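You operate a simulated robot arm through the tools that you are given. There is no shell and no other tool. Be economical: measure what you need, move in short steps, check, and stop when the job is done.

The job below is to be done with a simulated robot arm. You get a single attempt, and the scene is never put back.

## Task
Lock the drive off, tension the chain to sag 10, shut the guard and switch on again.
Fine: red isolator off and yellow knob locked while the guard is open; turn the red knob inside till the sag display shows 10. Where these are worked on the way, their far stop is far enough and under half their travel is too little: red isolator, yellow guard.

The check looks at the end state, three seconds after you hand in, the way a careful person would. Anything else that was tipped, shoved, dropped, spilled or broken makes it a failure.

## Robot
A 7-joint arm with a two-finger gripper, on a carriage that runs on a rail from [-1385, -1737] to [99, 124] (x, y) and turns from -141 to 191 degrees about z. Base frame: it is fixed where the carriage stands at the start and does not move with it; the origin is on the floor, on the carriage's upright axis, x ahead of it, y to its left, z up. Units: mm, degrees, N and s.
Its first joint turns from -149.0 to 149.0 degrees. Places, roughly: red isolator [1000, 100, 700]; red tension knob [700, -300, 500]; sag display [1100, 100, 900]; yellow guard [700, -300, 500]; yellow lock knob [1100, 200, 800]. Payload 2.45 kg.
The TCP is the grasp point between the finger pads, 26 mm short of the fingertips. In the tool frame z runs along the fingers and y along their closing line. Largest opening 96 mm; the body of the gripper starts 69 mm behind the TCP.
Orientation is that of the tool frame in the base frame, as a unit quaternion [w, x, y, z]. With the fingers straight down and closing along the base's y, the tool's x points along the base's -x, its y along +y and its z along -z.

## Interface
- The arm moves only by the tool arm_command. Its argument "plan" is a list of rows, each a list of 7 numbers: the turn, a rotation vector about the tool's x, y, z in units of 6 degrees (1.0 is 6 degrees), then the shift along the tool's x, y, z in units of 25 mm (1.0 is 25 mm), then the opening, from 0 (shut) to 1 (fully open). In form: [[rx, ry, rz, tx, ty, tz, fingers], ...]. A call has 1 to 12 rows; each row shifts and turns the commanded pose from where the row before left it, along the tool's axes as they then stand. A call with a number of a shift or a turn outside -1 to 1 is refused whole. A row lasts 0.2 s, in which the tool goes at most 50 mm and 8.6 degrees; a call with a longer step from one row to the next is refused whole, and so is a gripper value outside its range. A pose out of reach is approached as far as the arm can. The call stops where the force on the tool passes 90 N (or 10 N more than at its start, if that is more) or the arm is blocked; 0.2 s more then pass. The fingers move at their own pace and stop on an object; they squeeze with about 40 N. The grip force told is the motor's: it shows also when the fingers shut on nothing. Time passes only in rows, and 0.2 s behind the last, so rows that do not move let the fingers close. The reply holds the time, the measured pose of the TCP, the force on the tool along the base axes, the opening and the grip force, in the units named above and with some noise, with the torque about the TCP (base axes, N m) and any sound that the robot's microphone picked up.
- Cameras (640 x 400 px; columns grow to the right, rows downward): "scene" is now at [26.5, 138.3, 1568.6]; the picture's right is [-0.41, -0.91, 0.00], its down [-0.68, 0.30, -0.67] and it looks along [0.61, -0.27, -0.74] (base axes); focal length 257 px, centre (320, 200). "wrist" rides on the gripper at [82, 3, -98] in the tool frame; the picture's right is [-0.04, 1.00, 0.00], its down [-0.73, -0.03, -0.68] and it looks along [-0.68, -0.03, 0.73] (tool axes); focal length 256 px, centre (320, 200). There is no depth. A picture from a camera that has moved, and an enlarged one, comes with that camera's place and axes in the base frame and with its lens.
- get_image(camera): a new picture of that camera. It takes no simulated time.
- raise_lower(by): slides the trunk up (or, below 0, down) by that many mm; the arm and the scene camera ride with it, the base frame stays. It gives what a move gives, with no picture.
- drive_base(legs): drives the robot by 1 to 6 legs, each [ahead, left, turn to the left] in mm, mm and degrees, along the robot's own axes; the way and the turn of a leg run together, so that a leg with both is an arc; at most 1500 mm and 180 degrees a leg. The arm and the cameras ride along, it lands a little off, and it stops where it bumps. It keeps to its track: a leg is cut to what the track allows. It gives what a move gives.
- aim_head(pan, tilt): turns the head with the scene camera to pan (to the left, within 155 degrees either way) and tilt (down, from -29 to 69), counted from straight ahead of the robot. It gives what a move gives.
- inspect(camera, box): a new picture of the part [left, top, right, bottom] of that camera's present view, enlarged. It takes no simulated time.
- close_job(): hands the job in; it is judged then, once.

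Work in short steps. Places have to be worked out from the pictures, the camera data and where the tool is seen: move nearer, look again, correct. Check each grasp and each placing, and mend what went wrong. You have 120 turns and 78 pictures in all, those below and enlarged ones among them. Open the gripper and draw the arm clear of the work before you hand the job in, unless the task says otherwise; then end with one line.

The tools are called after "Emit:" as name(argument=value, ...) on one line, values as JSON. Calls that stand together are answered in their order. arm_command: Moves the arm, as the interface text tells. Its arguments: {"type":"object","properties":{"plan":{"type":"array","items":{"type":"array","items":{"type":"number"}}}},"required":["plan"]} The other tools are called the same way: raise_lower (by) slides the trunk up or down; drive_base (legs) drives the base; aim_head (pan, tilt) turns the head that bears the scene camera; get_image (camera) takes a picture; inspect (camera, box) takes an enlarged picture of a part of a camera's view; close_job () hands the job in.

At the start:

```text
t: 0.0
tcp_pos: [748.9, -60.7, 1004.4]
tcp_rot: [0.0, 0.0, 1.0, 0.0]
force: [-0.6, -0.2, 0.5]
wrist_torque: [0.0, 0.01, 0.01]
finger_gap: 95.8
finger_force: 0.0
trunk travel left (down, up): [-575.0, 135.0]
robot x, y, heading: [0.5, -1.5, 0.0]
head pan, tilt: [-24.0, 47.7]
```

scene: 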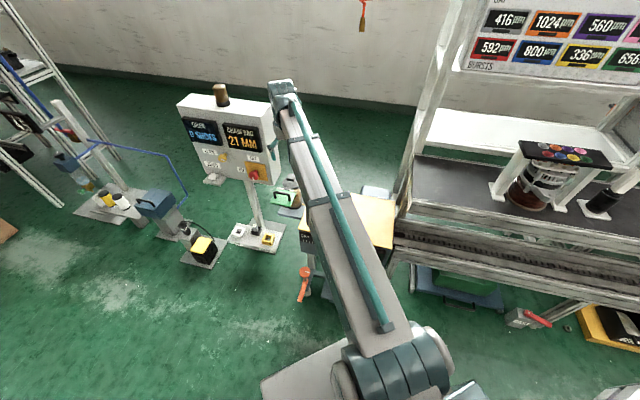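
wrist: 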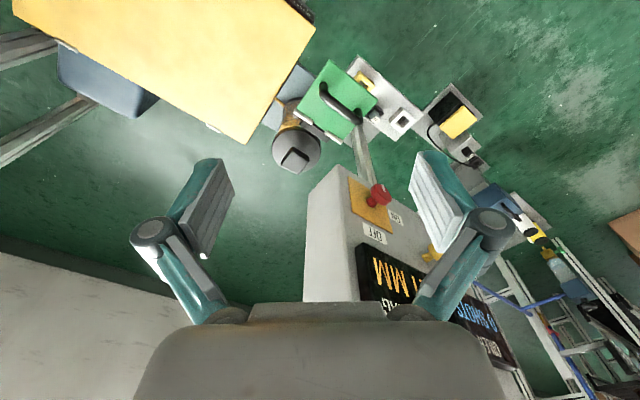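

The scene shows a panel with a display (21 mm) and a red isolator; the yellow guard is partly hidden by the arm. I enlarge the panel and the guard.

Emit:
inspect(camera="scene", box=[160, 70, 320, 190])

Emit:
inspect(camera="scene", box=[220, 170, 460, 320])

Emit:
inspect(camera="wrist", box=[240, 60, 500, 340])

```text
3.33 times, centred on (240, 130) of scene
camera zoom: at [26.5, 138.3, 1568.6], right [-0.41, -0.91, 0.0], down [-0.68, 0.3, -0.67], along [0.61, -0.27, -0.74], focal length 857 px, centre (587, 433)
```

zoom: 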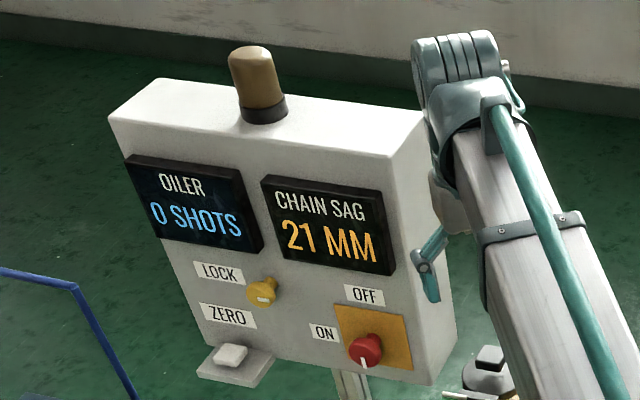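

```text
2.67 times, centred on (340, 245) of scene
camera zoom: at [26.5, 138.3, 1568.6], right [-0.41, -0.91, 0.0], down [-0.68, 0.3, -0.67], along [0.61, -0.27, -0.74], focal length 685 px, centre (267, 80)
```

zoom: 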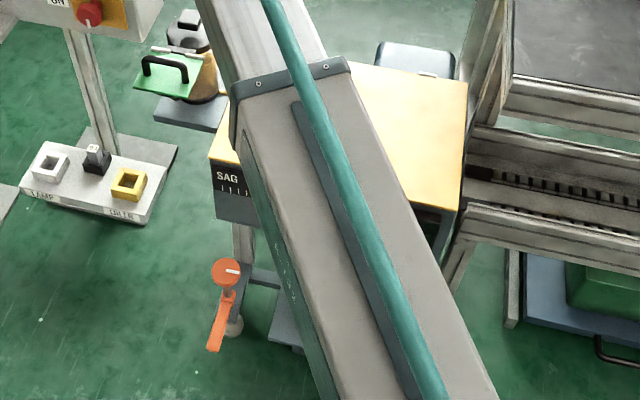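

```text
1.43 times, centred on (370, 200) of wrist
camera zoom: at [668.2, -57.2, 1102.3], right [0.04, 1.0, 0.0], down [0.73, -0.03, 0.68], along [0.68, -0.03, -0.73], focal length 366 px, centre (249, 200)
```

zoom: 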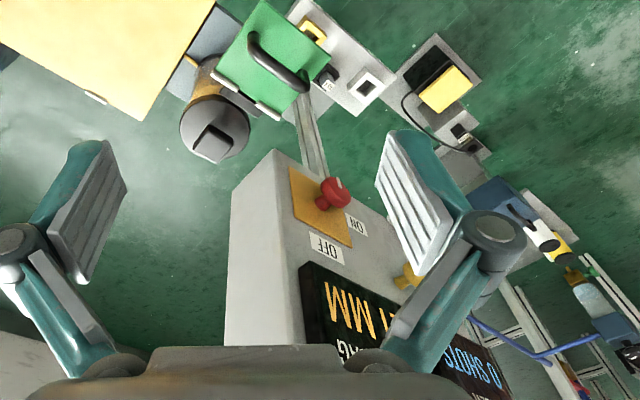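

Triangulating from both views, the isolator is near (1030, 57, 703) and the lock knob near (1160, 168, 758). The panel face looks toward about (-0.72, 0.69). I swing the tool left and level it toward the panel, which also clears the view of the guard.

Emit:
arm_command(plan=[[0, -1, 0, 0, 0.85, 0, 1], [0, -1, 0, 0, 0.85, 0, 1], [0, -1, 0, 0, 0.85, 0, 1], [0, -1, 0, 0, 0.85, 0, 1], [0, -1, 0, 0, 0.85, 0, 1], [0, -1, 0, 0, 0.85, 0, 1], [0, -1, 0, 0, 0.85, 0, 1], [0, -1, 0, 0, 0.85, 0, 1], [0, -1, 0, 0, 0.85, 0, 1], [0, -1, 0, 0, 0.85, 0, 1], [0, -1, 0, 0, 0.85, 0, 1], [0, -1, 0, 0, 0.85, 0, 1]])

```text
t: 2.6
tcp_pos: [749.5, 194.9, 1004.3]
tcp_rot: [0.589, 0.0, 0.808, 0.0]
force: [0.1, 0.5, -0.3]
wrist_torque: [-0.01, 0.01, -0.01]
finger_gap: 95.9
finger_force: 0.0
trunk travel left (down, up): [-575.0, 135.0]
robot x, y, heading: [-3.4, 0.9, 0.3]
head pan, tilt: [-24.0, 47.7]
```

The move followed exactly. Next I finish pitching to level, start the yaw, and lower along tool x.

Emit:
arm_command(plan=[[0, -1, 0, 0, 0, 0, 1], [0, -1, 0, 0, 0, 0, 1], [0, -1, 0, 0, 0, 0, 1], [1, 0, 0, 1, 0, 0, 1], [1, 0, 0, 1, 0, 0, 1], [1, 0, 0, 1, 0, 0, 1], [1, 0, 0, 1, 0, 0, 1], [1, 0, 0, 1, 0, 0, 1], [1, 0, 0, 1, 0, 0, 1], [1, 0, 0, 1, 0, 0, 1], [0, 0, 0, 1, 0, 0, 1]])

Emit:
get_image(camera="scene")

Emit:
get_image(camera="wrist")

```text
t: 5.0
tcp_pos: [752.2, 194.4, 802.9]
tcp_rot: [0.66, 0.254, 0.66, -0.254]
force: [0.8, 0.7, 0.9]
wrist_torque: [-0.02, -0.01, -0.02]
finger_gap: 95.9
finger_force: 0.0
trunk travel left (down, up): [-575.0, 135.0]
robot x, y, heading: [-0.8, 1.5, 0.2]
head pan, tilt: [-24.0, 47.7]
```

```text
72 pictures are left
camera scene: at [26.6, 138.4, 1568.6], right [-0.41, -0.91, 0.0], down [-0.68, 0.3, -0.67], along [0.61, -0.27, -0.74], focal length 257 px, centre (320, 200)
```

scene: 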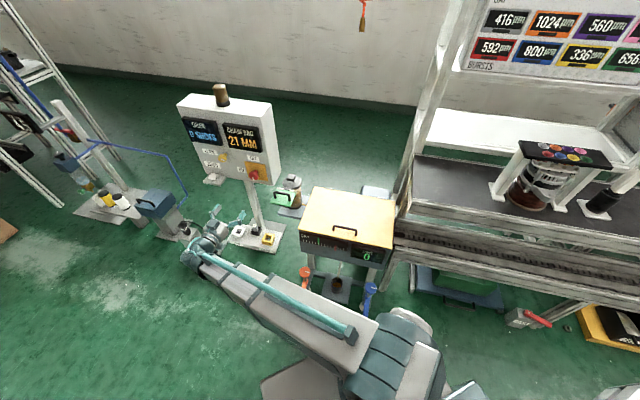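

```text
71 pictures are left
camera wrist: at [680.3, 262.2, 722.1], right [0.67, 0.74, 0.04], down [-0.52, 0.43, 0.73], along [0.53, -0.51, 0.68], focal length 256 px, centre (320, 200)
```

wrist: 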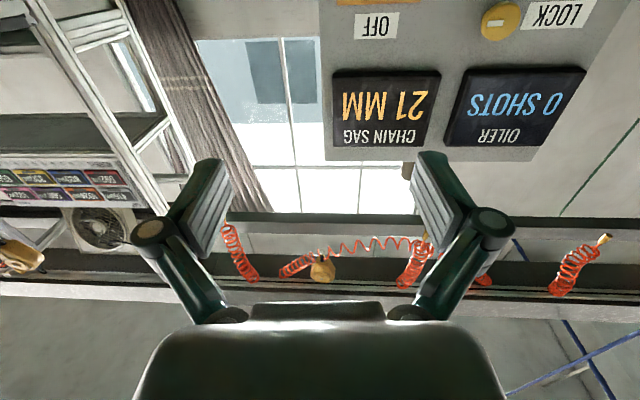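

The panel edges are parallel to the wrist picture, so the tool heading (-42°) is about square to the panel. I enlarge the guard and the knobs.

Emit:
inspect(camera="scene", box=[280, 170, 420, 310])

Emit:
inspect(camera="scene", box=[190, 140, 280, 195])

```text
2.86 times, centred on (350, 240) of scene
camera zoom: at [26.6, 138.4, 1568.6], right [-0.41, -0.91, 0.0], down [-0.68, 0.3, -0.67], along [0.61, -0.27, -0.74], focal length 734 px, centre (234, 86)
```

zoom: 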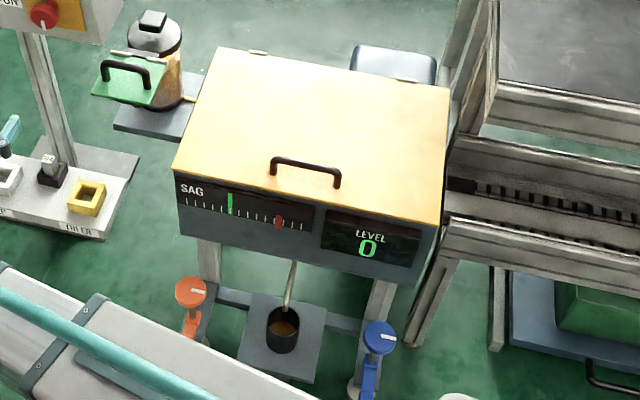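

```text
7.11 times, centred on (235, 168) of scene
camera zoom: at [26.6, 138.4, 1568.6], right [-0.41, -0.91, 0.0], down [-0.68, 0.3, -0.67], along [0.61, -0.27, -0.74], focal length 1827 px, centre (924, 431)
```

zoom: 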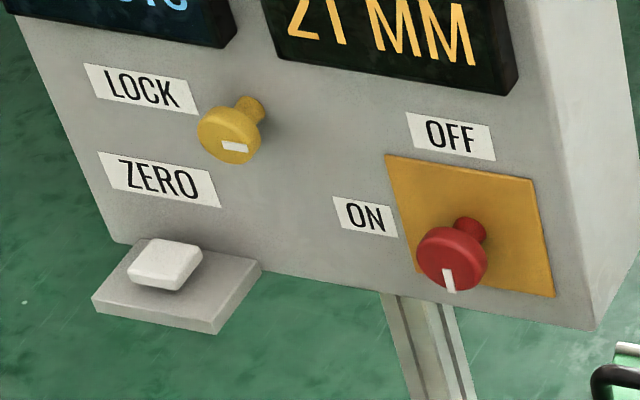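

The guard is a top lid with a handle on its front edge, probably hinged at the back. Both knobs are round with marks. I approach to 150 mm before the isolator to read it.

Emit:
arm_command(plan=[[0, 0, 0, 0.67, 0.56, 0.99, 1], [0, 0, 0, 0.67, 0.56, 0.99, 1], [0, 0, 0, 0.67, 0.56, 0.99, 1], [0, 0, 0, 0.67, 0.56, 0.99, 1], [0, 0, 0, 0.67, 0.56, 0.99, 1], [0, 0, 0, 0.67, 0.56, 0.99, 1]])

Emit:
get_image(camera="wrist")

```text
t: 6.4
tcp_pos: [917.7, 157.8, 703.0]
tcp_rot: [0.66, 0.253, 0.66, -0.253]
force: [0.5, 0.8, 0.2]
wrist_torque: [-0.01, -0.01, -0.02]
finger_gap: 95.8
finger_force: 0.2
trunk travel left (down, up): [-575.0, 135.0]
robot x, y, heading: [0.3, -1.3, -0.1]
head pan, tilt: [-24.0, 47.7]
```

```text
68 pictures are left
camera wrist: at [846.5, 224.3, 621.4], right [0.67, 0.74, 0.04], down [-0.52, 0.43, 0.73], along [0.53, -0.51, 0.68], focal length 256 px, centre (320, 200)
```

wrist: 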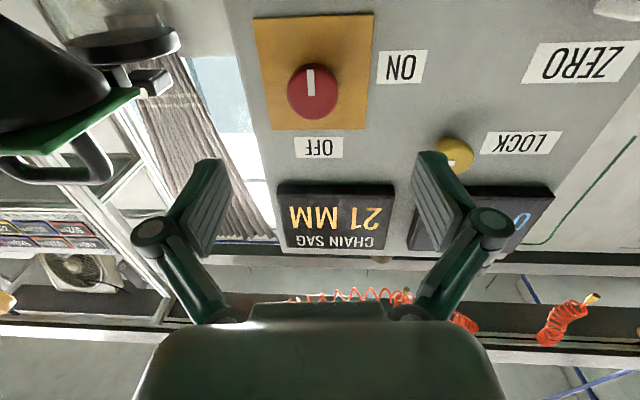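

The isolator face is at about (1015, 58, 708), 45 mm wide, with its mark at 6 o'clock. I advance so the pads straddle it.

Emit:
arm_command(plan=[[0, 0, 0, -0.033, -0.056, 0.9, 1], [0, 0, 0, -0.033, -0.056, 0.9, 1], [0, 0, 0, -0.033, -0.056, 0.9, 1], [0, 0, 0, -0.033, -0.056, 0.9, 1], [0, 0, 0, -0.033, -0.056, 0.9, 1]])

Emit:
get_image(camera="wrist")

```text
t: 7.6
tcp_pos: [995.6, 76.7, 707.9]
tcp_rot: [0.66, 0.253, 0.66, -0.253]
force: [-0.7, 0.6, 0.2]
wrist_torque: [0.0, 0.0, -0.02]
finger_gap: 95.7
finger_force: 0.0
trunk travel left (down, up): [-575.0, 135.0]
robot x, y, heading: [0.2, 1.0, -0.0]
head pan, tilt: [-24.0, 47.7]
```

```text
67 pictures are left
camera wrist: at [925.3, 144.8, 625.8], right [0.67, 0.74, 0.04], down [-0.52, 0.43, 0.73], along [0.53, -0.51, 0.68], focal length 256 px, centre (320, 200)
```

wrist: 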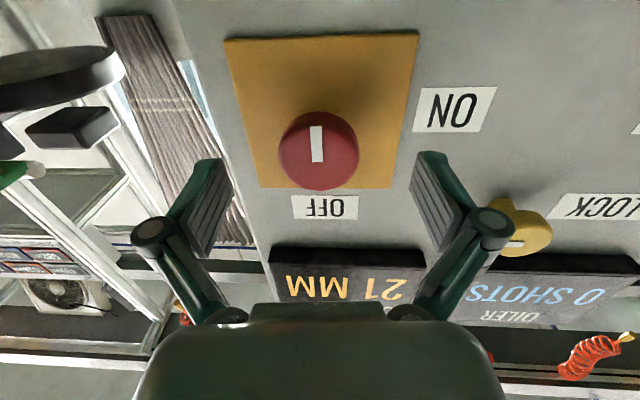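

The knob is centred, about 30 mm ahead of the grasp point. I advance 28 mm and close.

Emit:
arm_command(plan=[[0, 0, 0, 0, 0, 0.56, 1], [0, 0, 0, 0, 0, 0.56, 1], [0, 0, 0, 0, 0, 0, 0], [0, 0, 0, 0, 0, 0, 0], [0, 0, 0, 0, 0, 0, 0]])

Emit:
get_image(camera="wrist")

```text
t: 8.8
tcp_pos: [1016.8, 58.5, 708.9]
tcp_rot: [0.661, 0.254, 0.66, -0.254]
force: [3.0, 0.2, 1.8]
wrist_torque: [0.09, 0.13, 0.06]
finger_gap: 46.7
finger_force: 45.2
trunk travel left (down, up): [-575.0, 135.0]
robot x, y, heading: [5.1, 1.6, -0.1]
head pan, tilt: [-24.0, 47.7]
```

```text
66 pictures are left
camera wrist: at [945.9, 125.6, 626.3], right [0.67, 0.74, 0.04], down [-0.52, 0.43, 0.73], along [0.53, -0.51, 0.68], focal length 256 px, centre (320, 200)
```

wrist: 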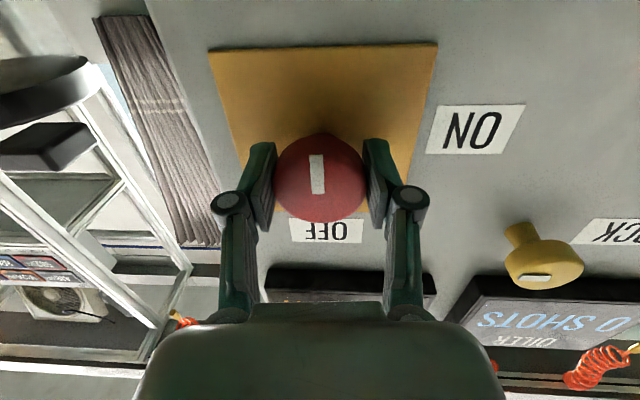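

The isolator is gripped at 46.7 mm. I try a small clockwise turn and read the torque.

Emit:
arm_command(plan=[[0, 0, 0.6, 0, 0, 0, 0], [0, 0, 0.6, 0, 0, 0, 0], [0, 0, 0.6, 0, 0, 0, 0], [0, 0, 0.6, 0, 0, 0, 0]])

Emit:
get_image(camera="wrist")

```text
t: 9.8
tcp_pos: [1017.5, 58.1, 707.1]
tcp_rot: [0.687, 0.333, 0.624, -0.168]
force: [11.1, 4.1, -1.8]
wrist_torque: [-0.69, 0.65, 0.07]
finger_gap: 46.4
finger_force: 45.0
trunk travel left (down, up): [-575.0, 135.0]
robot x, y, heading: [-1.2, -0.1, 0.1]
head pan, tilt: [-24.0, 47.7]
```

```text
65 pictures are left
camera wrist: at [959.4, 141.5, 628.3], right [0.64, 0.71, 0.29], down [-0.65, 0.3, 0.7], along [0.42, -0.64, 0.65], focal length 256 px, centre (320, 200)
```

wrist: 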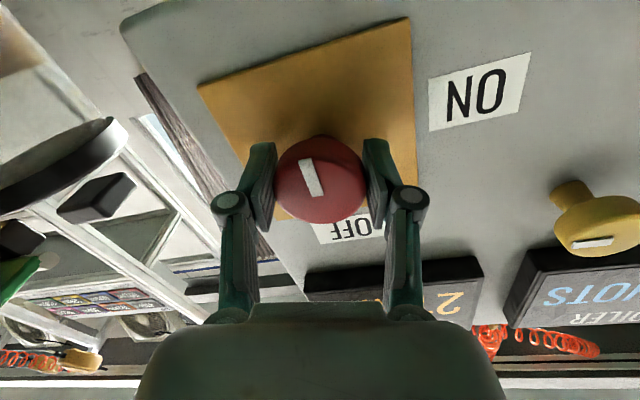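

The mark stayed put while the gripper turned, with 0.95 N m of torque, so clockwise is blocked. I turn back and try counter-clockwise.

Emit:
arm_command(plan=[[0, 0, -0.8, 0, 0, 0, 0], [0, 0, -0.8, 0, 0, 0, 0], [0, 0, -0.8, 0, 0, 0, 0], [0, 0, -0.8, 0, 0, 0, 0], [0, 0, -0.8, 0, 0, 0, 0], [0, 0, -0.8, 0, 0, 0, 0]])

Emit:
get_image(camera="wrist")

```text
t: 11.2
tcp_pos: [1015.3, 58.1, 707.0]
tcp_rot: [0.623, 0.167, 0.687, -0.335]
force: [-0.5, 4.5, -5.5]
wrist_torque: [-0.53, -0.67, 0.06]
finger_gap: 46.5
finger_force: 44.5
trunk travel left (down, up): [-575.0, 135.0]
robot x, y, heading: [1.3, 2.9, 0.0]
head pan, tilt: [-24.0, 47.7]
```

```text
64 pictures are left
camera wrist: at [931.2, 110.2, 627.2], right [0.65, 0.73, -0.21], down [-0.4, 0.57, 0.72], along [0.64, -0.39, 0.66], focal length 256 px, centre (320, 200)
```

wrist: 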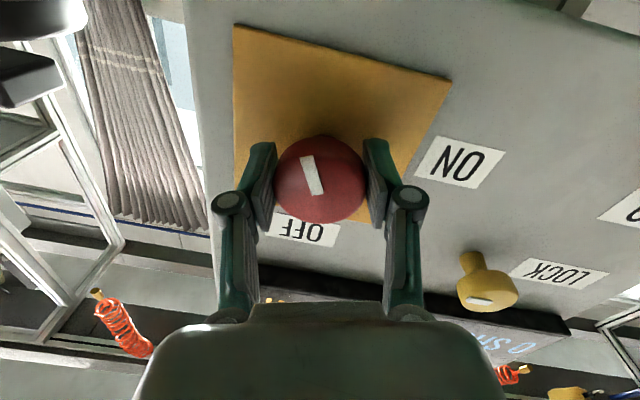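

Counter-clockwise, the mark turned with the gripper and the axial torque stayed near zero. I continue the same way.

Emit:
arm_command(plan=[[0, 0, -0.9, 0, 0, 0, 0], [0, 0, -0.9, 0, 0, 0, 0], [0, 0, -0.9, 0, 0, 0, 0], [0, 0, -0.9, 0, 0, 0, 0], [0, 0, -0.9, 0, 0, 0, 0], [0, 0, -0.9, 0, 0, 0, 0], [0, 0, -0.9, 0, 0, 0, 0], [0, 0, -0.9, 0, 0, 0, 0]])

Emit:
get_image(camera="wrist")

```text
t: 13.0
tcp_pos: [1015.4, 56.1, 708.8]
tcp_rot: [0.455, -0.094, 0.701, -0.541]
force: [-16.6, -9.9, -2.9]
wrist_torque: [-0.38, -0.54, 0.29]
finger_gap: 46.3
finger_force: 45.1
trunk travel left (down, up): [-575.0, 135.0]
robot x, y, heading: [-0.5, 1.0, -0.3]
head pan, tilt: [-24.0, 47.7]
```

```text
63 pictures are left
camera wrist: at [897.8, 72.0, 662.3], right [0.38, 0.42, -0.82], down [-0.1, 0.9, 0.42], along [0.92, -0.08, 0.39], focal length 256 px, centre (320, 200)
```

wrist: 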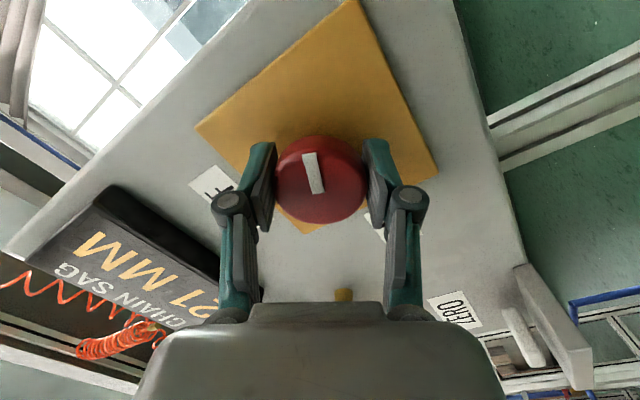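

The knob is still following, about 72° so far. I continue.

Emit:
arm_command(plan=[[0, 0, -0.9, 0, 0, 0, 0], [0, 0, -0.9, 0, 0, 0, 0], [0, 0, -0.9, 0, 0, 0, 0], [0, 0, -0.9, 0, 0, 0, 0], [0, 0, -0.9, 0, 0, 0, 0], [0, 0, -0.9, 0, 0, 0, 0]])

Emit:
get_image(camera="wrist")

Emit:
inspect(camera="scene", box=[170, 70, 330, 190])

```text
t: 14.4
tcp_pos: [1017.9, 57.5, 710.4]
tcp_rot: [-0.288, 0.288, -0.645, 0.646]
force: [7.4, -12.9, 14.2]
wrist_torque: [0.52, -0.58, -0.28]
finger_gap: 46.8
finger_force: 44.8
trunk travel left (down, up): [-575.0, 135.0]
robot x, y, heading: [-0.6, -1.5, -0.2]
head pan, tilt: [-24.0, 47.7]
```

```text
62 pictures are left
camera wrist: at [889.5, 62.8, 706.4], right [0.03, 0.03, -1.0], down [-0.02, 1.0, 0.03], along [1.0, 0.01, 0.03], focal length 256 px, centre (320, 200)
```

wrist: 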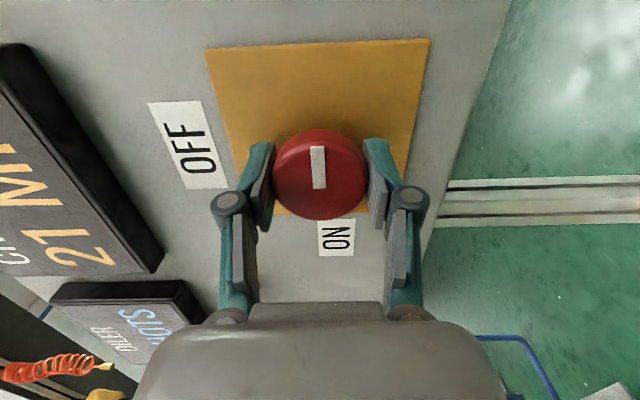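

```text
3.33 times, centred on (250, 130) of scene
camera zoom: at [25.2, 137.3, 1568.9], right [-0.41, -0.91, 0.0], down [-0.68, 0.3, -0.67], along [0.61, -0.27, -0.74], focal length 857 px, centre (553, 433)
```

zoom: 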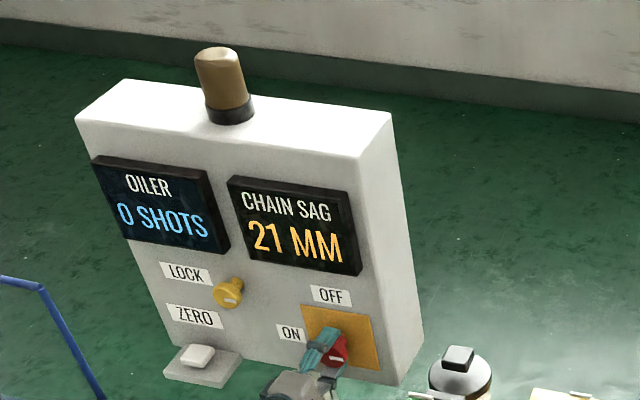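

The axial torque rose to 0.77 N m after about 90°, so the far stop (OFF) is reached. I release, retreat and roll back level.

Emit:
arm_command(plan=[[0, 0, 0, 0, 0, 0, 1], [0, 0, 0, 0, 0, 0, 1], [0, 0, 0, 0, 0, -1, 1], [0, 0, 0, 0, 0, -1, 1], [0, 0, 0, 0, 0, -1, 1], [0, 0, 0, 0, 0, -1, 1]])

Emit:
arm_command(plan=[[0, 0, 1, 0, 0, 0, 1], [0, 0, 1, 0, 0, 0, 1], [0, 0, 1, 0, 0, 0, 1], [0, 0, 1, 0, 0, 0, 1], [0, 0, 1, 0, 0, 0, 1], [0, 0, 1, 0, 0, 0, 1], [0, 0, 1, 0, 0, 0, 1], [0, 0, 1, 0, 0, 0, 1], [0, 0, 1, 0, 0, 0, 1], [0, 0, 1, 0, 0, 0, 1], [0, 0, 1, 0, 0, 0, 1], [0, 0, 1, 0, 0, 0, 1]])

Emit:
get_image(camera="wrist")

```text
t: 15.8
tcp_pos: [941.5, 126.7, 706.8]
tcp_rot: [0.287, -0.287, 0.646, -0.646]
force: [0.1, -0.6, 0.6]
wrist_torque: [0.01, 0.02, -0.03]
finger_gap: 95.8
finger_force: 0.1
trunk travel left (down, up): [-575.0, 135.0]
robot x, y, heading: [-2.2, 3.2, -0.2]
head pan, tilt: [-24.0, 47.7]
```

```text
t: 18.4
tcp_pos: [941.3, 125.4, 707.7]
tcp_rot: [0.613, 0.148, 0.691, -0.354]
force: [-0.1, 0.4, -0.5]
wrist_torque: [0.0, 0.0, 0.0]
finger_gap: 96.0
finger_force: 0.1
trunk travel left (down, up): [-575.0, 135.0]
robot x, y, heading: [4.1, 1.0, -0.3]
head pan, tilt: [-24.0, 47.7]
```

```text
60 pictures are left
camera wrist: at [854.5, 173.9, 629.0], right [0.64, 0.72, -0.27], down [-0.37, 0.6, 0.71], along [0.67, -0.36, 0.65], focal length 256 px, centre (320, 200)
```

wrist: 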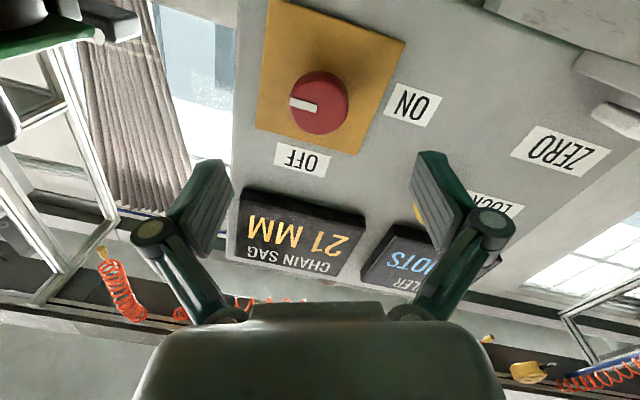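

The isolator mark now points to 3 o'clock. The lock knob face triangulates to (1121, 168, 784), so I level the roll and go to a 60 mm standoff.

Emit:
arm_command(plan=[[0, 0, 1, 0, 0, 0, 1], [0, 0, 1, 0, 0, 0, 1], [0, 0, 1, 0, 0, 0, 1], [0, 0, 0, -0.434, 0.87, 0.257, 1], [0, 0, 0, -0.434, 0.87, 0.257, 1], [0, 0, 0, -0.434, 0.87, 0.257, 1], [0, 0, 0, -0.434, 0.87, 0.257, 1], [0, 0, 0, -0.434, 0.87, 0.257, 1], [0, 0, 0, -0.434, 0.87, 0.257, 1], [0, 0, 0, -0.434, 0.87, 0.257, 1]])

Emit:
get_image(camera="wrist")

```text
t: 20.6
tcp_pos: [1077.6, 207.7, 781.7]
tcp_rot: [0.66, 0.254, 0.66, -0.254]
force: [0.3, 0.1, -0.3]
wrist_torque: [-0.01, 0.0, 0.0]
finger_gap: 96.2
finger_force: 0.0
trunk travel left (down, up): [-575.0, 135.0]
robot x, y, heading: [3.6, 1.4, -0.1]
head pan, tilt: [-24.0, 47.7]
```

```text
59 pictures are left
camera wrist: at [1006.3, 275.8, 700.3], right [0.67, 0.74, 0.04], down [-0.52, 0.43, 0.73], along [0.53, -0.51, 0.68], focal length 256 px, centre (320, 200)
```

wrist: 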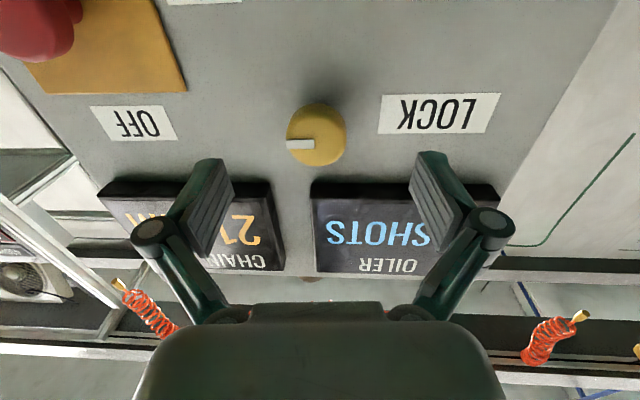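

The lock knob is dead ahead by about 50 mm, with its mark at 3 o'clock and the displays well clear. I advance and grip.

Emit:
arm_command(plan=[[0, 0, 0, 0, 0, 0.95, 1], [0, 0, 0, 0, 0, 0.95, 1], [0, 0, 0, 0, 0, 0, 0], [0, 0, 0, 0, 0, 0, 0], [0, 0, 0, 0, 0, 0, 0], [0, 0, 0, 0, 0, 0, 0]])

Emit:
arm_command(plan=[[0, 0, 0.6, 0, 0, 0, 0], [0, 0, 0.6, 0, 0, 0, 0], [0, 0, 0.6, 0, 0, 0, 0], [0, 0, 0.6, 0, 0, 0, 0]])

Emit:
get_image(camera="wrist")

```text
t: 22.0
tcp_pos: [1111.4, 175.1, 782.6]
tcp_rot: [0.66, 0.255, 0.66, -0.255]
force: [-12.8, -8.2, -3.3]
wrist_torque: [-0.11, -0.17, -0.38]
finger_gap: 38.6
finger_force: 45.1
trunk travel left (down, up): [-575.0, 135.0]
robot x, y, heading: [2.3, 3.2, 0.2]
head pan, tilt: [-24.0, 47.7]
```

```text
t: 23.0
tcp_pos: [1112.5, 176.2, 782.3]
tcp_rot: [0.686, 0.336, 0.623, -0.169]
force: [-18.8, -12.0, -7.4]
wrist_torque: [0.71, 0.77, -0.17]
finger_gap: 38.6
finger_force: 45.3
trunk travel left (down, up): [-575.0, 135.0]
robot x, y, heading: [-0.6, 1.4, 0.1]
head pan, tilt: [-24.0, 47.7]
```

```text
58 pictures are left
camera wrist: at [1054.9, 258.1, 704.4], right [0.64, 0.71, 0.29], down [-0.65, 0.3, 0.7], along [0.41, -0.64, 0.65], focal length 256 px, centre (320, 200)
```

wrist: 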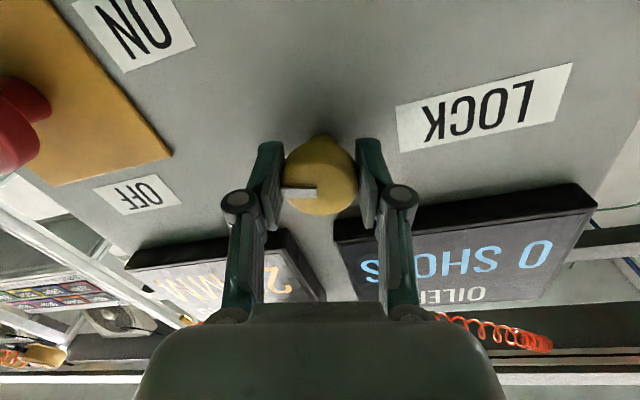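

The knob turns freely clockwise. I continue to its stop.

Emit:
arm_command(plan=[[0, 0, 0.9, 0, 0, 0, 0], [0, 0, 0.9, 0, 0, 0, 0], [0, 0, 0.9, 0, 0, 0, 0], [0, 0, 0.9, 0, 0, 0, 0], [0, 0, 0.9, 0, 0, 0, 0], [0, 0, 0.9, 0, 0, 0, 0], [0, 0, 0.9, 0, 0, 0, 0], [0, 0, 0.9, 0, 0, 0, 0]])

Emit:
get_image(camera="wrist")

```text
t: 24.8
tcp_pos: [1111.9, 175.9, 782.9]
tcp_rot: [0.7, 0.541, 0.456, 0.097]
force: [-9.1, -10.1, -2.9]
wrist_torque: [0.38, 0.43, 0.27]
finger_gap: 38.7
finger_force: 44.9
trunk travel left (down, up): [-575.0, 135.0]
robot x, y, heading: [-0.5, -3.2, 0.3]
head pan, tilt: [-24.0, 47.7]
```

```text
57 pictures are left
camera wrist: at [1087.5, 293.9, 742.7], right [0.33, 0.37, 0.87], down [-0.93, -0.02, 0.37], along [0.15, -0.93, 0.34], focal length 256 px, centre (320, 200)
```

wrist: 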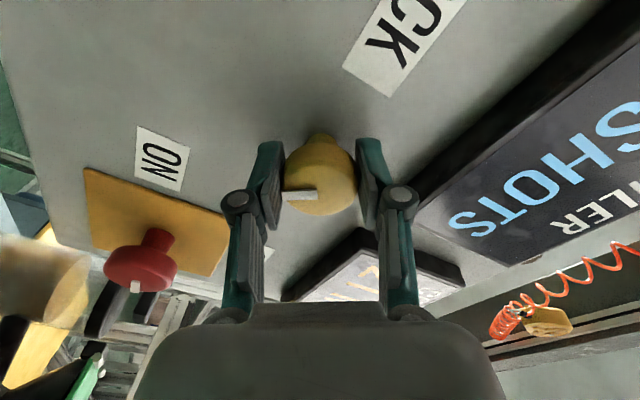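

It follows, at about 58° with no axial torque yet. Further on.

Emit:
arm_command(plan=[[0, 0, 0.9, 0, 0, 0, 0], [0, 0, 0.9, 0, 0, 0, 0], [0, 0, 0.9, 0, 0, 0, 0], [0, 0, 0.9, 0, 0, 0, 0], [0, 0, 0.9, 0, 0, 0, 0], [0, 0, 0.9, 0, 0, 0, 0], [0, 0, 0.9, 0, 0, 0, 0]])

Emit:
get_image(camera="wrist")

```text
t: 26.4
tcp_pos: [1114.2, 176.1, 784.5]
tcp_rot: [0.685, 0.577, 0.423, 0.134]
force: [-38.7, -14.6, -39.1]
wrist_torque: [0.76, 0.69, -0.21]
finger_gap: 38.8
finger_force: 44.5
out of reach, approached as far as the arm can: row 2, 3, 4, 5, 6, 7
trunk travel left (down, up): [-575.0, 135.0]
robot x, y, heading: [0.2, 2.2, -0.4]
head pan, tilt: [-24.0, 47.7]
```

```text
56 pictures are left
camera wrist: at [1092.3, 298.2, 755.1], right [0.28, 0.27, 0.92], down [-0.95, -0.04, 0.3], along [0.12, -0.96, 0.24], focal length 256 px, centre (320, 200)
```

wrist: 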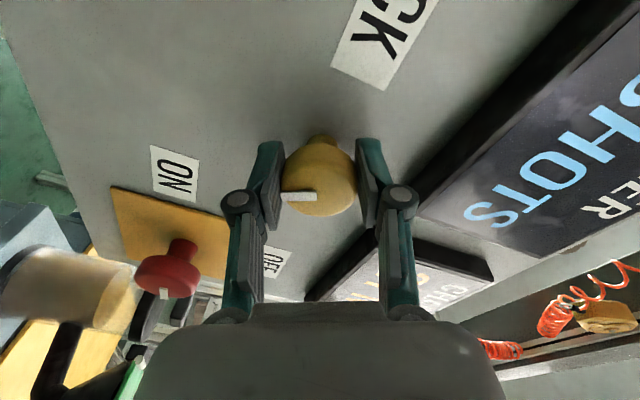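

The wrist roll limit is reached near 66°. I release, roll back in place and look.

Emit:
arm_command(plan=[[0, 0, 0, 0, 0, 0, 1], [0, 0, 0, 0, 0, 0, 1], [0, 0, -1, 0, 0, 0, 1], [0, 0, -1, 0, 0, 0, 1], [0, 0, -1, 0, 0, 0, 1], [0, 0, -1, 0, 0, 0, 1], [0, 0, -1, 0, 0, 0, 1], [0, 0, -1, 0, 0, 0, 1], [0, 0, -1, 0, 0, 0, 1], [0, 0, -1, 0, 0, 0, 1], [0, 0, -1, 0, 0, 0, 1], [0, 0, -1, 0, 0, 0, 1]])

Emit:
get_image(camera="wrist")

```text
t: 29.0
tcp_pos: [1115.8, 178.8, 792.3]
tcp_rot: [0.665, 0.283, 0.652, -0.227]
force: [1.0, 0.0, -0.3]
wrist_torque: [0.02, -0.03, 0.01]
finger_gap: 95.7
finger_force: 0.1
trunk travel left (down, up): [-575.0, 135.0]
robot x, y, heading: [2.3, 0.3, 0.2]
head pan, tilt: [-24.0, 47.7]
```

```text
55 pictures are left
camera wrist: at [1048.8, 252.6, 712.3], right [0.67, 0.73, 0.12], down [-0.56, 0.38, 0.74], along [0.49, -0.56, 0.67], focal length 256 px, centre (320, 200)
```

wrist: 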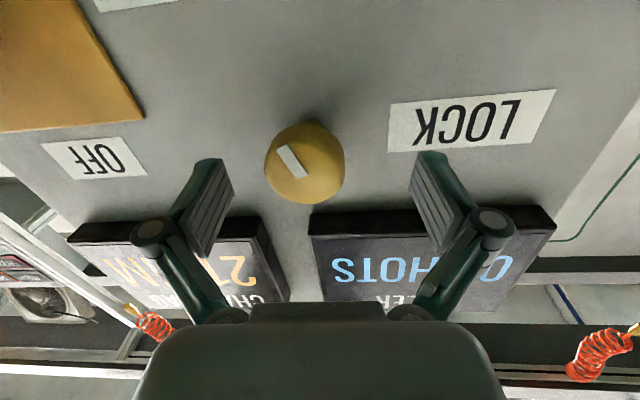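

The mark is now near 5 o'clock and the knob sits about 5 mm left and 9 mm below the grasp centre. I correct, pre-roll to about -25° and grip again.

Emit:
arm_command(plan=[[0, 0, 0, 0.39, -0.18, 0, 1], [0, 0, -1, 0, 0, 0, 1], [0, 0, -1, 0, 0, 0, 1], [0, 0, -1, 0, 0, 0, 1], [0, 0, -1, 0, 0, 0, 1], [0, 0, -1, 0, 0, 0, 1], [0, 0, 0, 0, 0, 0, 0], [0, 0, 0, 0, 0, 0, 0], [0, 0, 0, 0, 0, 0, 0], [0, 0, 0, 0, 0, 0, 0]])

Emit:
arm_command(plan=[[0, 0, 0.8, 0, 0, 0, 0], [0, 0, 0.8, 0, 0, 0, 0], [0, 0, 0.8, 0, 0, 0, 0], [0, 0, 0.8, 0, 0, 0, 0], [0, 0, 0.8, 0, 0, 0, 0], [0, 0, 0.8, 0, 0, 0, 0], [0, 0, 0.8, 0, 0, 0, 0], [0, 0, 0.8, 0, 0, 0, 0]])

Emit:
get_image(camera="wrist")

```text
t: 31.2
tcp_pos: [1111.2, 174.5, 783.0]
tcp_rot: [0.584, 0.105, 0.703, -0.391]
force: [-13.7, -6.9, 2.4]
wrist_torque: [-0.04, -0.14, -0.44]
finger_gap: 38.6
finger_force: 45.7
trunk travel left (down, up): [-575.0, 135.0]
robot x, y, heading: [0.4, -3.9, 0.1]
head pan, tilt: [-24.0, 47.7]
```

```text
t: 33.0
tcp_pos: [1111.6, 173.7, 782.4]
tcp_rot: [0.681, 0.332, 0.629, -0.175]
force: [-4.5, -11.9, 1.8]
wrist_torque: [-0.76, 0.3, -0.43]
finger_gap: 38.6
finger_force: 45.2
trunk travel left (down, up): [-575.0, 135.0]
robot x, y, heading: [1.4, 0.2, -0.2]
head pan, tilt: [-24.0, 47.7]
```

```text
54 pictures are left
camera wrist: at [1053.3, 257.4, 704.6], right [0.65, 0.71, 0.27], down [-0.63, 0.31, 0.71], along [0.43, -0.63, 0.65], focal length 256 px, centre (320, 200)
```

wrist: 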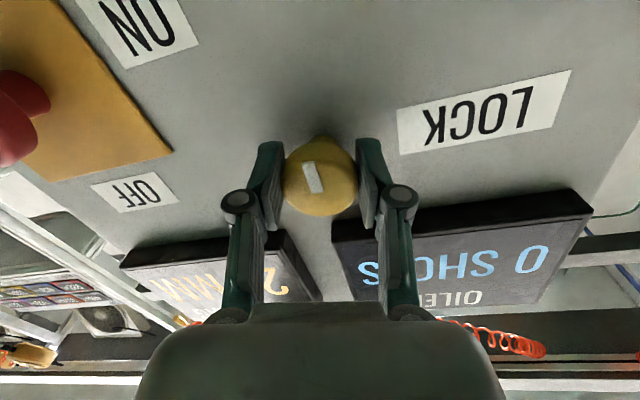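

The axial torque is -0.77 N m with the mark at 6 o'clock, so the lock knob has reached its far stop. I release and retreat, then look at the panel.

Emit:
arm_command(plan=[[0, 0, 0, 0, 0, 0, 1], [0, 0, 0, 0, 0, 0, 1], [0, 0, 0, 0, 0, -1, 1], [0, 0, 0, 0, 0, -1, 1], [0, 0, 0, 0, 0, -1, 1], [0, 0, 0, 0, 0, -1, 1], [0, 0, -0.8, 0, 0, -1, 1], [0, 0, -0.8, 0, 0, -1, 1], [0, 0, -0.8, 0, 0, -1, 1]])

Emit:
get_image(camera="wrist")

Emit:
inspect(camera="scene", box=[280, 170, 420, 310])

```text
t: 35.0
tcp_pos: [984.9, 293.9, 783.6]
tcp_rot: [0.652, 0.248, 0.667, -0.261]
force: [-0.6, -0.4, -0.2]
wrist_torque: [-0.01, 0.02, 0.0]
finger_gap: 95.8
finger_force: 0.1
trunk travel left (down, up): [-575.0, 135.0]
robot x, y, heading: [-1.0, 1.1, -0.2]
head pan, tilt: [-24.0, 47.7]
```

```text
53 pictures are left
camera wrist: at [912.1, 360.7, 703.1], right [0.67, 0.74, 0.02], down [-0.51, 0.44, 0.74], along [0.54, -0.51, 0.67], focal length 256 px, centre (320, 200)
```

wrist: 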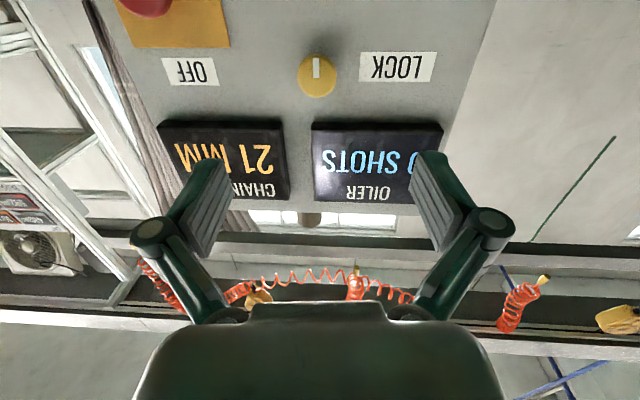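

```text
2.86 times, centred on (350, 240) of scene
camera zoom: at [26.5, 138.3, 1568.6], right [-0.41, -0.91, 0.0], down [-0.68, 0.3, -0.67], along [0.61, -0.27, -0.74], focal length 734 px, centre (234, 86)
```

zoom: 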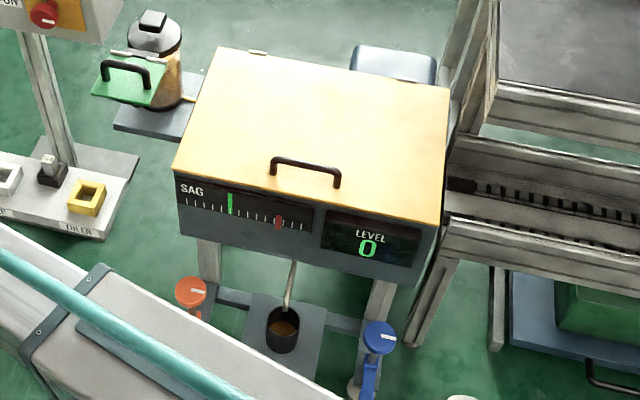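

The lid's front edge runs from (756, -66) to (472, -431), at z about 516. The handle bar centre is near (650, -275, 540). I pitch the tool down while moving back toward the guard.

Emit:
arm_command(plan=[[0, 1, 0, 0, -1, 0, 1], [0, 1, 0, 0, -1, 0, 1], [0, 1, 0, 0, -1, 0, 1], [0, 1, 0, 0, -1, 0, 1], [0, 1, 0, 0, -1, 0, 1], [0, 1, 0, 0, -1, 0, 1], [0, 1, 0, 0, -1, 0, 1], [0, 1, 0, 0, -1, 0, 1], [0, 1, 0, 0, -1, 0, 1], [0, 1, 0, 0, -1, 0, 1], [0, 1, 0, 0, -1, 0, 1], [0, 1, 0, 0, -1, 0, 1]])

Emit:
arm_command(plan=[[0, 1, 0, 0, -1, 0, 1], [0, 1, 0, 0, -1, 0, 1], [0, 1, 0, 0, -1, 0, 1], [0, 0, -1, 0, 0, 0, 1], [0, 0, -1, 0, 0, 0, 1], [0, 0, -1, 0, 0, 0, 1], [0, 0, -1, 0, 0, 0, 1], [0, 0, -1, 0, 0, 0, 1], [0, 0, -1, 0, 0, 0, 1], [0, 0, -1, 0, 0, 0, 1], [0, 0, -1, 0, 0, 0, 1]])

```text
t: 37.6
tcp_pos: [781.7, 71.3, 790.9]
tcp_rot: [0.136, 0.355, 0.923, -0.064]
force: [1.0, 0.4, -0.1]
wrist_torque: [-0.01, 0.01, 0.0]
finger_gap: 96.1
finger_force: 0.1
trunk travel left (down, up): [-575.0, 135.0]
robot x, y, heading: [-0.2, -1.4, 0.0]
head pan, tilt: [-24.0, 47.7]
```

```text
t: 40.0
tcp_pos: [729.8, 15.0, 792.8]
tcp_rot: [-0.013, -0.052, 0.999, -0.003]
force: [-0.2, 0.5, 0.9]
wrist_torque: [-0.01, 0.02, -0.01]
finger_gap: 96.0
finger_force: 0.0
trunk travel left (down, up): [-575.0, 135.0]
robot x, y, heading: [-0.8, -3.5, 0.0]
head pan, tilt: [-24.0, 47.7]
```

The tool points down at yaw 6°. I move over the handle at the same height.

Emit:
arm_command(plan=[[0, 0, 0, 0.366, -0.933, 0, 1], [0, 0, 0, 0.366, -0.933, 0, 1], [0, 0, 0, 0.366, -0.933, 0, 1], [0, 0, 0, 0.366, -0.933, 0, 1], [0, 0, 0, 0.366, -0.933, 0, 1], [0, 0, 0, 0.366, -0.933, 0, 1], [0, 0, 0, 0.366, -0.933, 0, 1], [0, 0, 0, 0.366, -0.933, 0, 1], [0, 0, 0, 0.366, -0.933, 0, 1], [0, 0, 0, 0.366, -0.933, 0, 1], [0, 0, 0, 0.366, -0.933, 0, 1], [0, 0, 0, 0.366, -0.933, 0, 1]])

Emit:
arm_command(plan=[[0, 0, -1, 0, 0, 1, 1], [0, 0, -1, 0, 0, 1, 1], [0, 0, -1, 0, 0, 1, 1], [0, 0, -1, 0, 0, 1, 1], [0, 0, -1, 0, 0, 0, 1], [0, 0, -1, 0, 0, 0, 1], [0, 0, -1, 0, 0, 0, 1], [0, 0, -0.7, 0, 0, 0, 1]])

Emit:
get_image(camera="wrist")

```text
t: 42.6
tcp_pos: [649.3, -275.1, 795.5]
tcp_rot: [-0.011, -0.051, 0.999, -0.003]
force: [0.0, -0.6, -0.6]
wrist_torque: [0.01, 0.03, -0.01]
finger_gap: 95.9
finger_force: 0.1
trunk travel left (down, up): [-575.0, 135.0]
robot x, y, heading: [-1.9, 0.6, -0.2]
head pan, tilt: [-24.0, 47.7]
```

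```text
t: 44.4
tcp_pos: [647.7, -273.8, 694.9]
tcp_rot: [-0.013, -0.439, 0.898, 0.002]
force: [-0.5, -0.4, -0.6]
wrist_torque: [-0.02, -0.01, 0.01]
finger_gap: 95.9
finger_force: 0.0
trunk travel left (down, up): [-575.0, 135.0]
robot x, y, heading: [-1.7, 1.1, 0.0]
head pan, tilt: [-24.0, 47.7]
```

```text
51 pictures are left
camera wrist: at [596.7, -336.3, 796.1], right [-0.76, 0.65, 0.01], down [0.49, 0.57, 0.66], along [0.42, 0.51, -0.75], focal length 256 px, centre (320, 200)
```

wrist: 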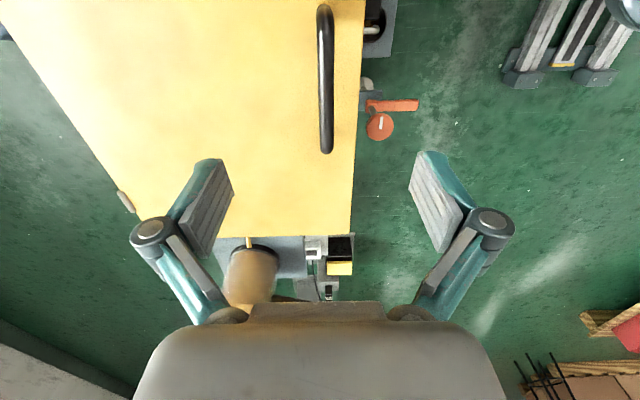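

The handle is parallel to the fingers, running from (604, -317) to (685, -215), and lies about 8 mm along tool +y. I shift and descend to 565.

Emit:
arm_command(plan=[[0, 0, 0, 0, 0.3, 0.87, 1], [0, 0, 0, 0, 0, 0.87, 1], [0, 0, 0, 0, 0, 0.87, 1], [0, 0, 0, 0, 0, 0.87, 1], [0, 0, 0, 0, 0, 0.87, 1], [0, 0, 0, 0, 0, 0.87, 1]])

Emit:
get_image(camera="wrist")

Emit:
inspect(camera="scene", box=[280, 170, 420, 280])

```text
t: 45.8
tcp_pos: [639.5, -269.2, 565.5]
tcp_rot: [-0.012, -0.438, 0.899, 0.002]
force: [-0.2, -0.6, 0.1]
wrist_torque: [0.01, 0.0, 0.05]
finger_gap: 95.9
finger_force: 0.0
trunk travel left (down, up): [-575.0, 135.0]
robot x, y, heading: [-3.1, -0.2, 0.1]
head pan, tilt: [-24.0, 47.7]
```

```text
50 pictures are left
camera wrist: at [589.1, -331.1, 665.3], right [-0.76, 0.65, 0.01], down [0.49, 0.57, 0.66], along [0.42, 0.51, -0.75], focal length 256 px, centre (320, 200)
```

wrist: 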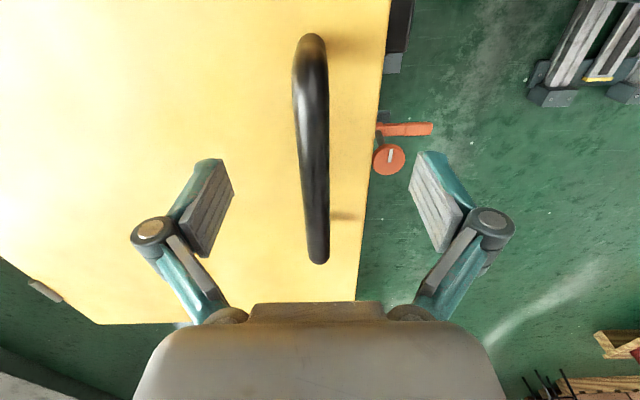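

```text
3.64 times, centred on (350, 225) of scene
camera zoom: at [26.5, 138.3, 1568.7], right [-0.41, -0.91, 0.0], down [-0.68, 0.3, -0.67], along [0.61, -0.27, -0.74], focal length 934 px, centre (211, 109)
```

zoom: 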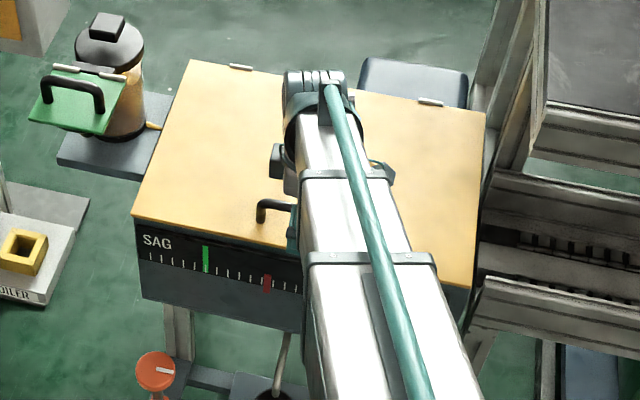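

The bar is centred between the fingers at z about 555. I descend 13 mm and close.

Emit:
arm_command(plan=[[0, 0, 0, 0, 0, 0.52, 1], [0, 0, 0, 0, 0, 0, 0], [0, 0, 0, 0, 0, 0, 0], [0, 0, 0, 0, 0, 0, 0], [0, 0, 0, 0, 0, 0, 0], [0, 0, 0, 0, 0, 0, 0]])

Emit:
get_image(camera="wrist")

```text
t: 47.2
tcp_pos: [641.1, -271.9, 554.8]
tcp_rot: [-0.009, -0.439, 0.899, -0.004]
force: [27.2, -21.2, 48.2]
wrist_torque: [0.2, 0.62, -0.59]
finger_gap: 12.3
finger_force: 38.5
trunk travel left (down, up): [-575.0, 135.0]
robot x, y, heading: [0.0, 0.1, -0.1]
head pan, tilt: [-24.0, 47.7]
```

```text
48 pictures are left
camera wrist: at [588.5, -333.1, 655.4], right [-0.76, 0.65, 0.0], down [0.48, 0.57, 0.67], along [0.43, 0.51, -0.75], focal length 256 px, centre (320, 200)
```

wrist: 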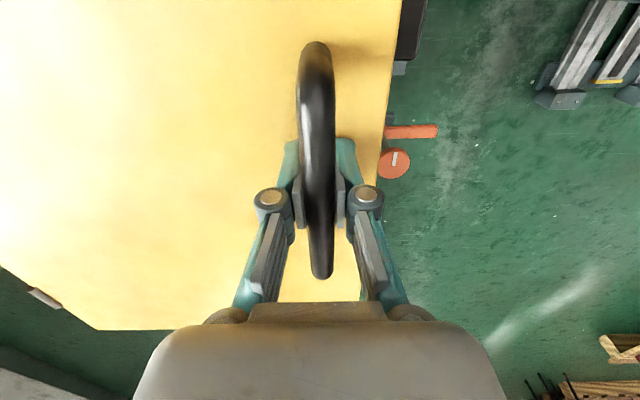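

The bar is held (gap 12.3). I lift along the hinge arc, with a radius of about 281 mm about the back edge, for the first 24°.

Emit:
arm_command(plan=[[0, 0, 0, 0, -0.18, -0.764, 0], [0, 0, 0, 0, -0.18, -0.764, 0], [0, 0, 0, 0, -0.278, -0.734, 0], [0, 0, 0, 0, -0.278, -0.734, 0], [0, 0, 0, 0, -0.378, -0.686, 0], [0, 0, 0, 0, -0.378, -0.686, 0]])

Emit:
get_image(camera="scene")

```text
t: 48.6
tcp_pos: [669.8, -296.4, 664.5]
tcp_rot: [-0.014, -0.438, 0.899, 0.003]
force: [-33.5, 4.6, 8.3]
wrist_torque: [0.35, -0.53, -0.22]
finger_gap: 13.2
finger_force: 39.4
trunk travel left (down, up): [-575.0, 135.0]
robot x, y, heading: [-1.2, -1.1, 0.3]
head pan, tilt: [-24.0, 47.7]
```

```text
47 pictures are left
camera scene: at [23.3, 138.8, 1568.9], right [-0.41, -0.91, 0.0], down [-0.67, 0.3, -0.67], along [0.62, -0.27, -0.74], focal length 257 px, centre (320, 200)
```

scene: 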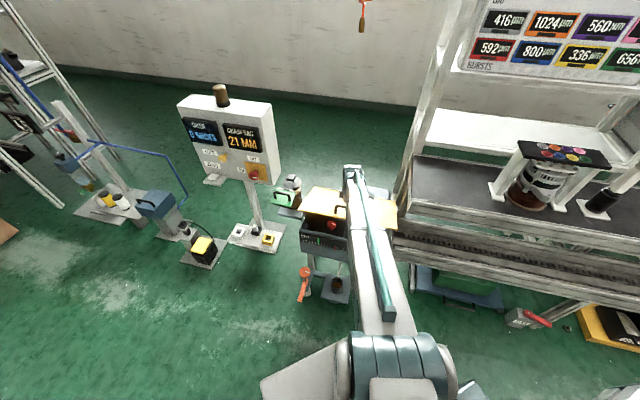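

The lid rises and a red knob shows inside. The force of -29 N along the depth suggests my arc runs slightly too far back, so I continue with a little less depth.

Emit:
arm_command(plan=[[0, 0, 0, 0, -0.38, -0.66, 0], [0, 0, 0, 0, -0.42, -0.65, 0], [0, 0, 0, 0, -0.52, -0.58, 0], [0, 0, 0, 0, -0.52, -0.58, 0], [0, 0, 0, 0, -0.6, -0.5, 0], [0, 0, 0, 0, -0.6, -0.5, 0], [0, 0, 0, 0, -0.68, -0.4, 0], [0, 0, 0, 0, -0.68, -0.4, 0]])

```text
t: 50.4
tcp_pos: [763.8, -364.3, 764.8]
tcp_rot: [-0.012, -0.438, 0.899, 0.001]
force: [-12.6, -13.4, -13.7]
wrist_torque: [0.31, -0.12, -0.09]
finger_gap: 15.3
finger_force: 38.2
trunk travel left (down, up): [-575.0, 135.0]
robot x, y, heading: [1.4, -1.5, -0.0]
head pan, tilt: [-24.0, 47.7]
```

The arc fits well, at about 56° with small force. I continue to about 80° with a slight tool tilt in the lid's sense.

Emit:
arm_command(plan=[[-0.4, 0, 0, 0, -0.73, -0.28, 0], [-0.4, 0, 0, 0, -0.73, -0.28, 0], [-0.4, 0, 0, 0, -0.77, -0.2, 0], [-0.4, 0, 0, 0, -0.77, -0.2, 0], [-0.4, 0, 0, 0, -0.78, -0.15, 0], [-0.4, 0, 0, 0, -0.78, -0.15, 0]])

Emit:
get_image(camera="scene")

```text
t: 51.8
tcp_pos: [856.5, -433.5, 781.3]
tcp_rot: [-0.067, -0.434, 0.891, 0.114]
force: [4.2, 0.6, -12.7]
wrist_torque: [0.08, 0.18, 0.04]
finger_gap: 6.1
finger_force: 28.4
trunk travel left (down, up): [-575.0, 135.0]
robot x, y, heading: [-1.9, 1.3, 0.0]
head pan, tilt: [-24.0, 47.7]
```

```text
46 pictures are left
camera scene: at [27.9, 138.0, 1568.3], right [-0.41, -0.91, 0.0], down [-0.68, 0.3, -0.67], along [0.61, -0.27, -0.74], focal length 257 px, centre (320, 200)
```

scene: 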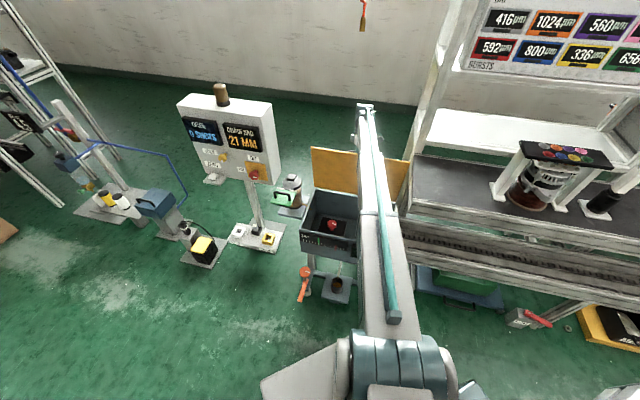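

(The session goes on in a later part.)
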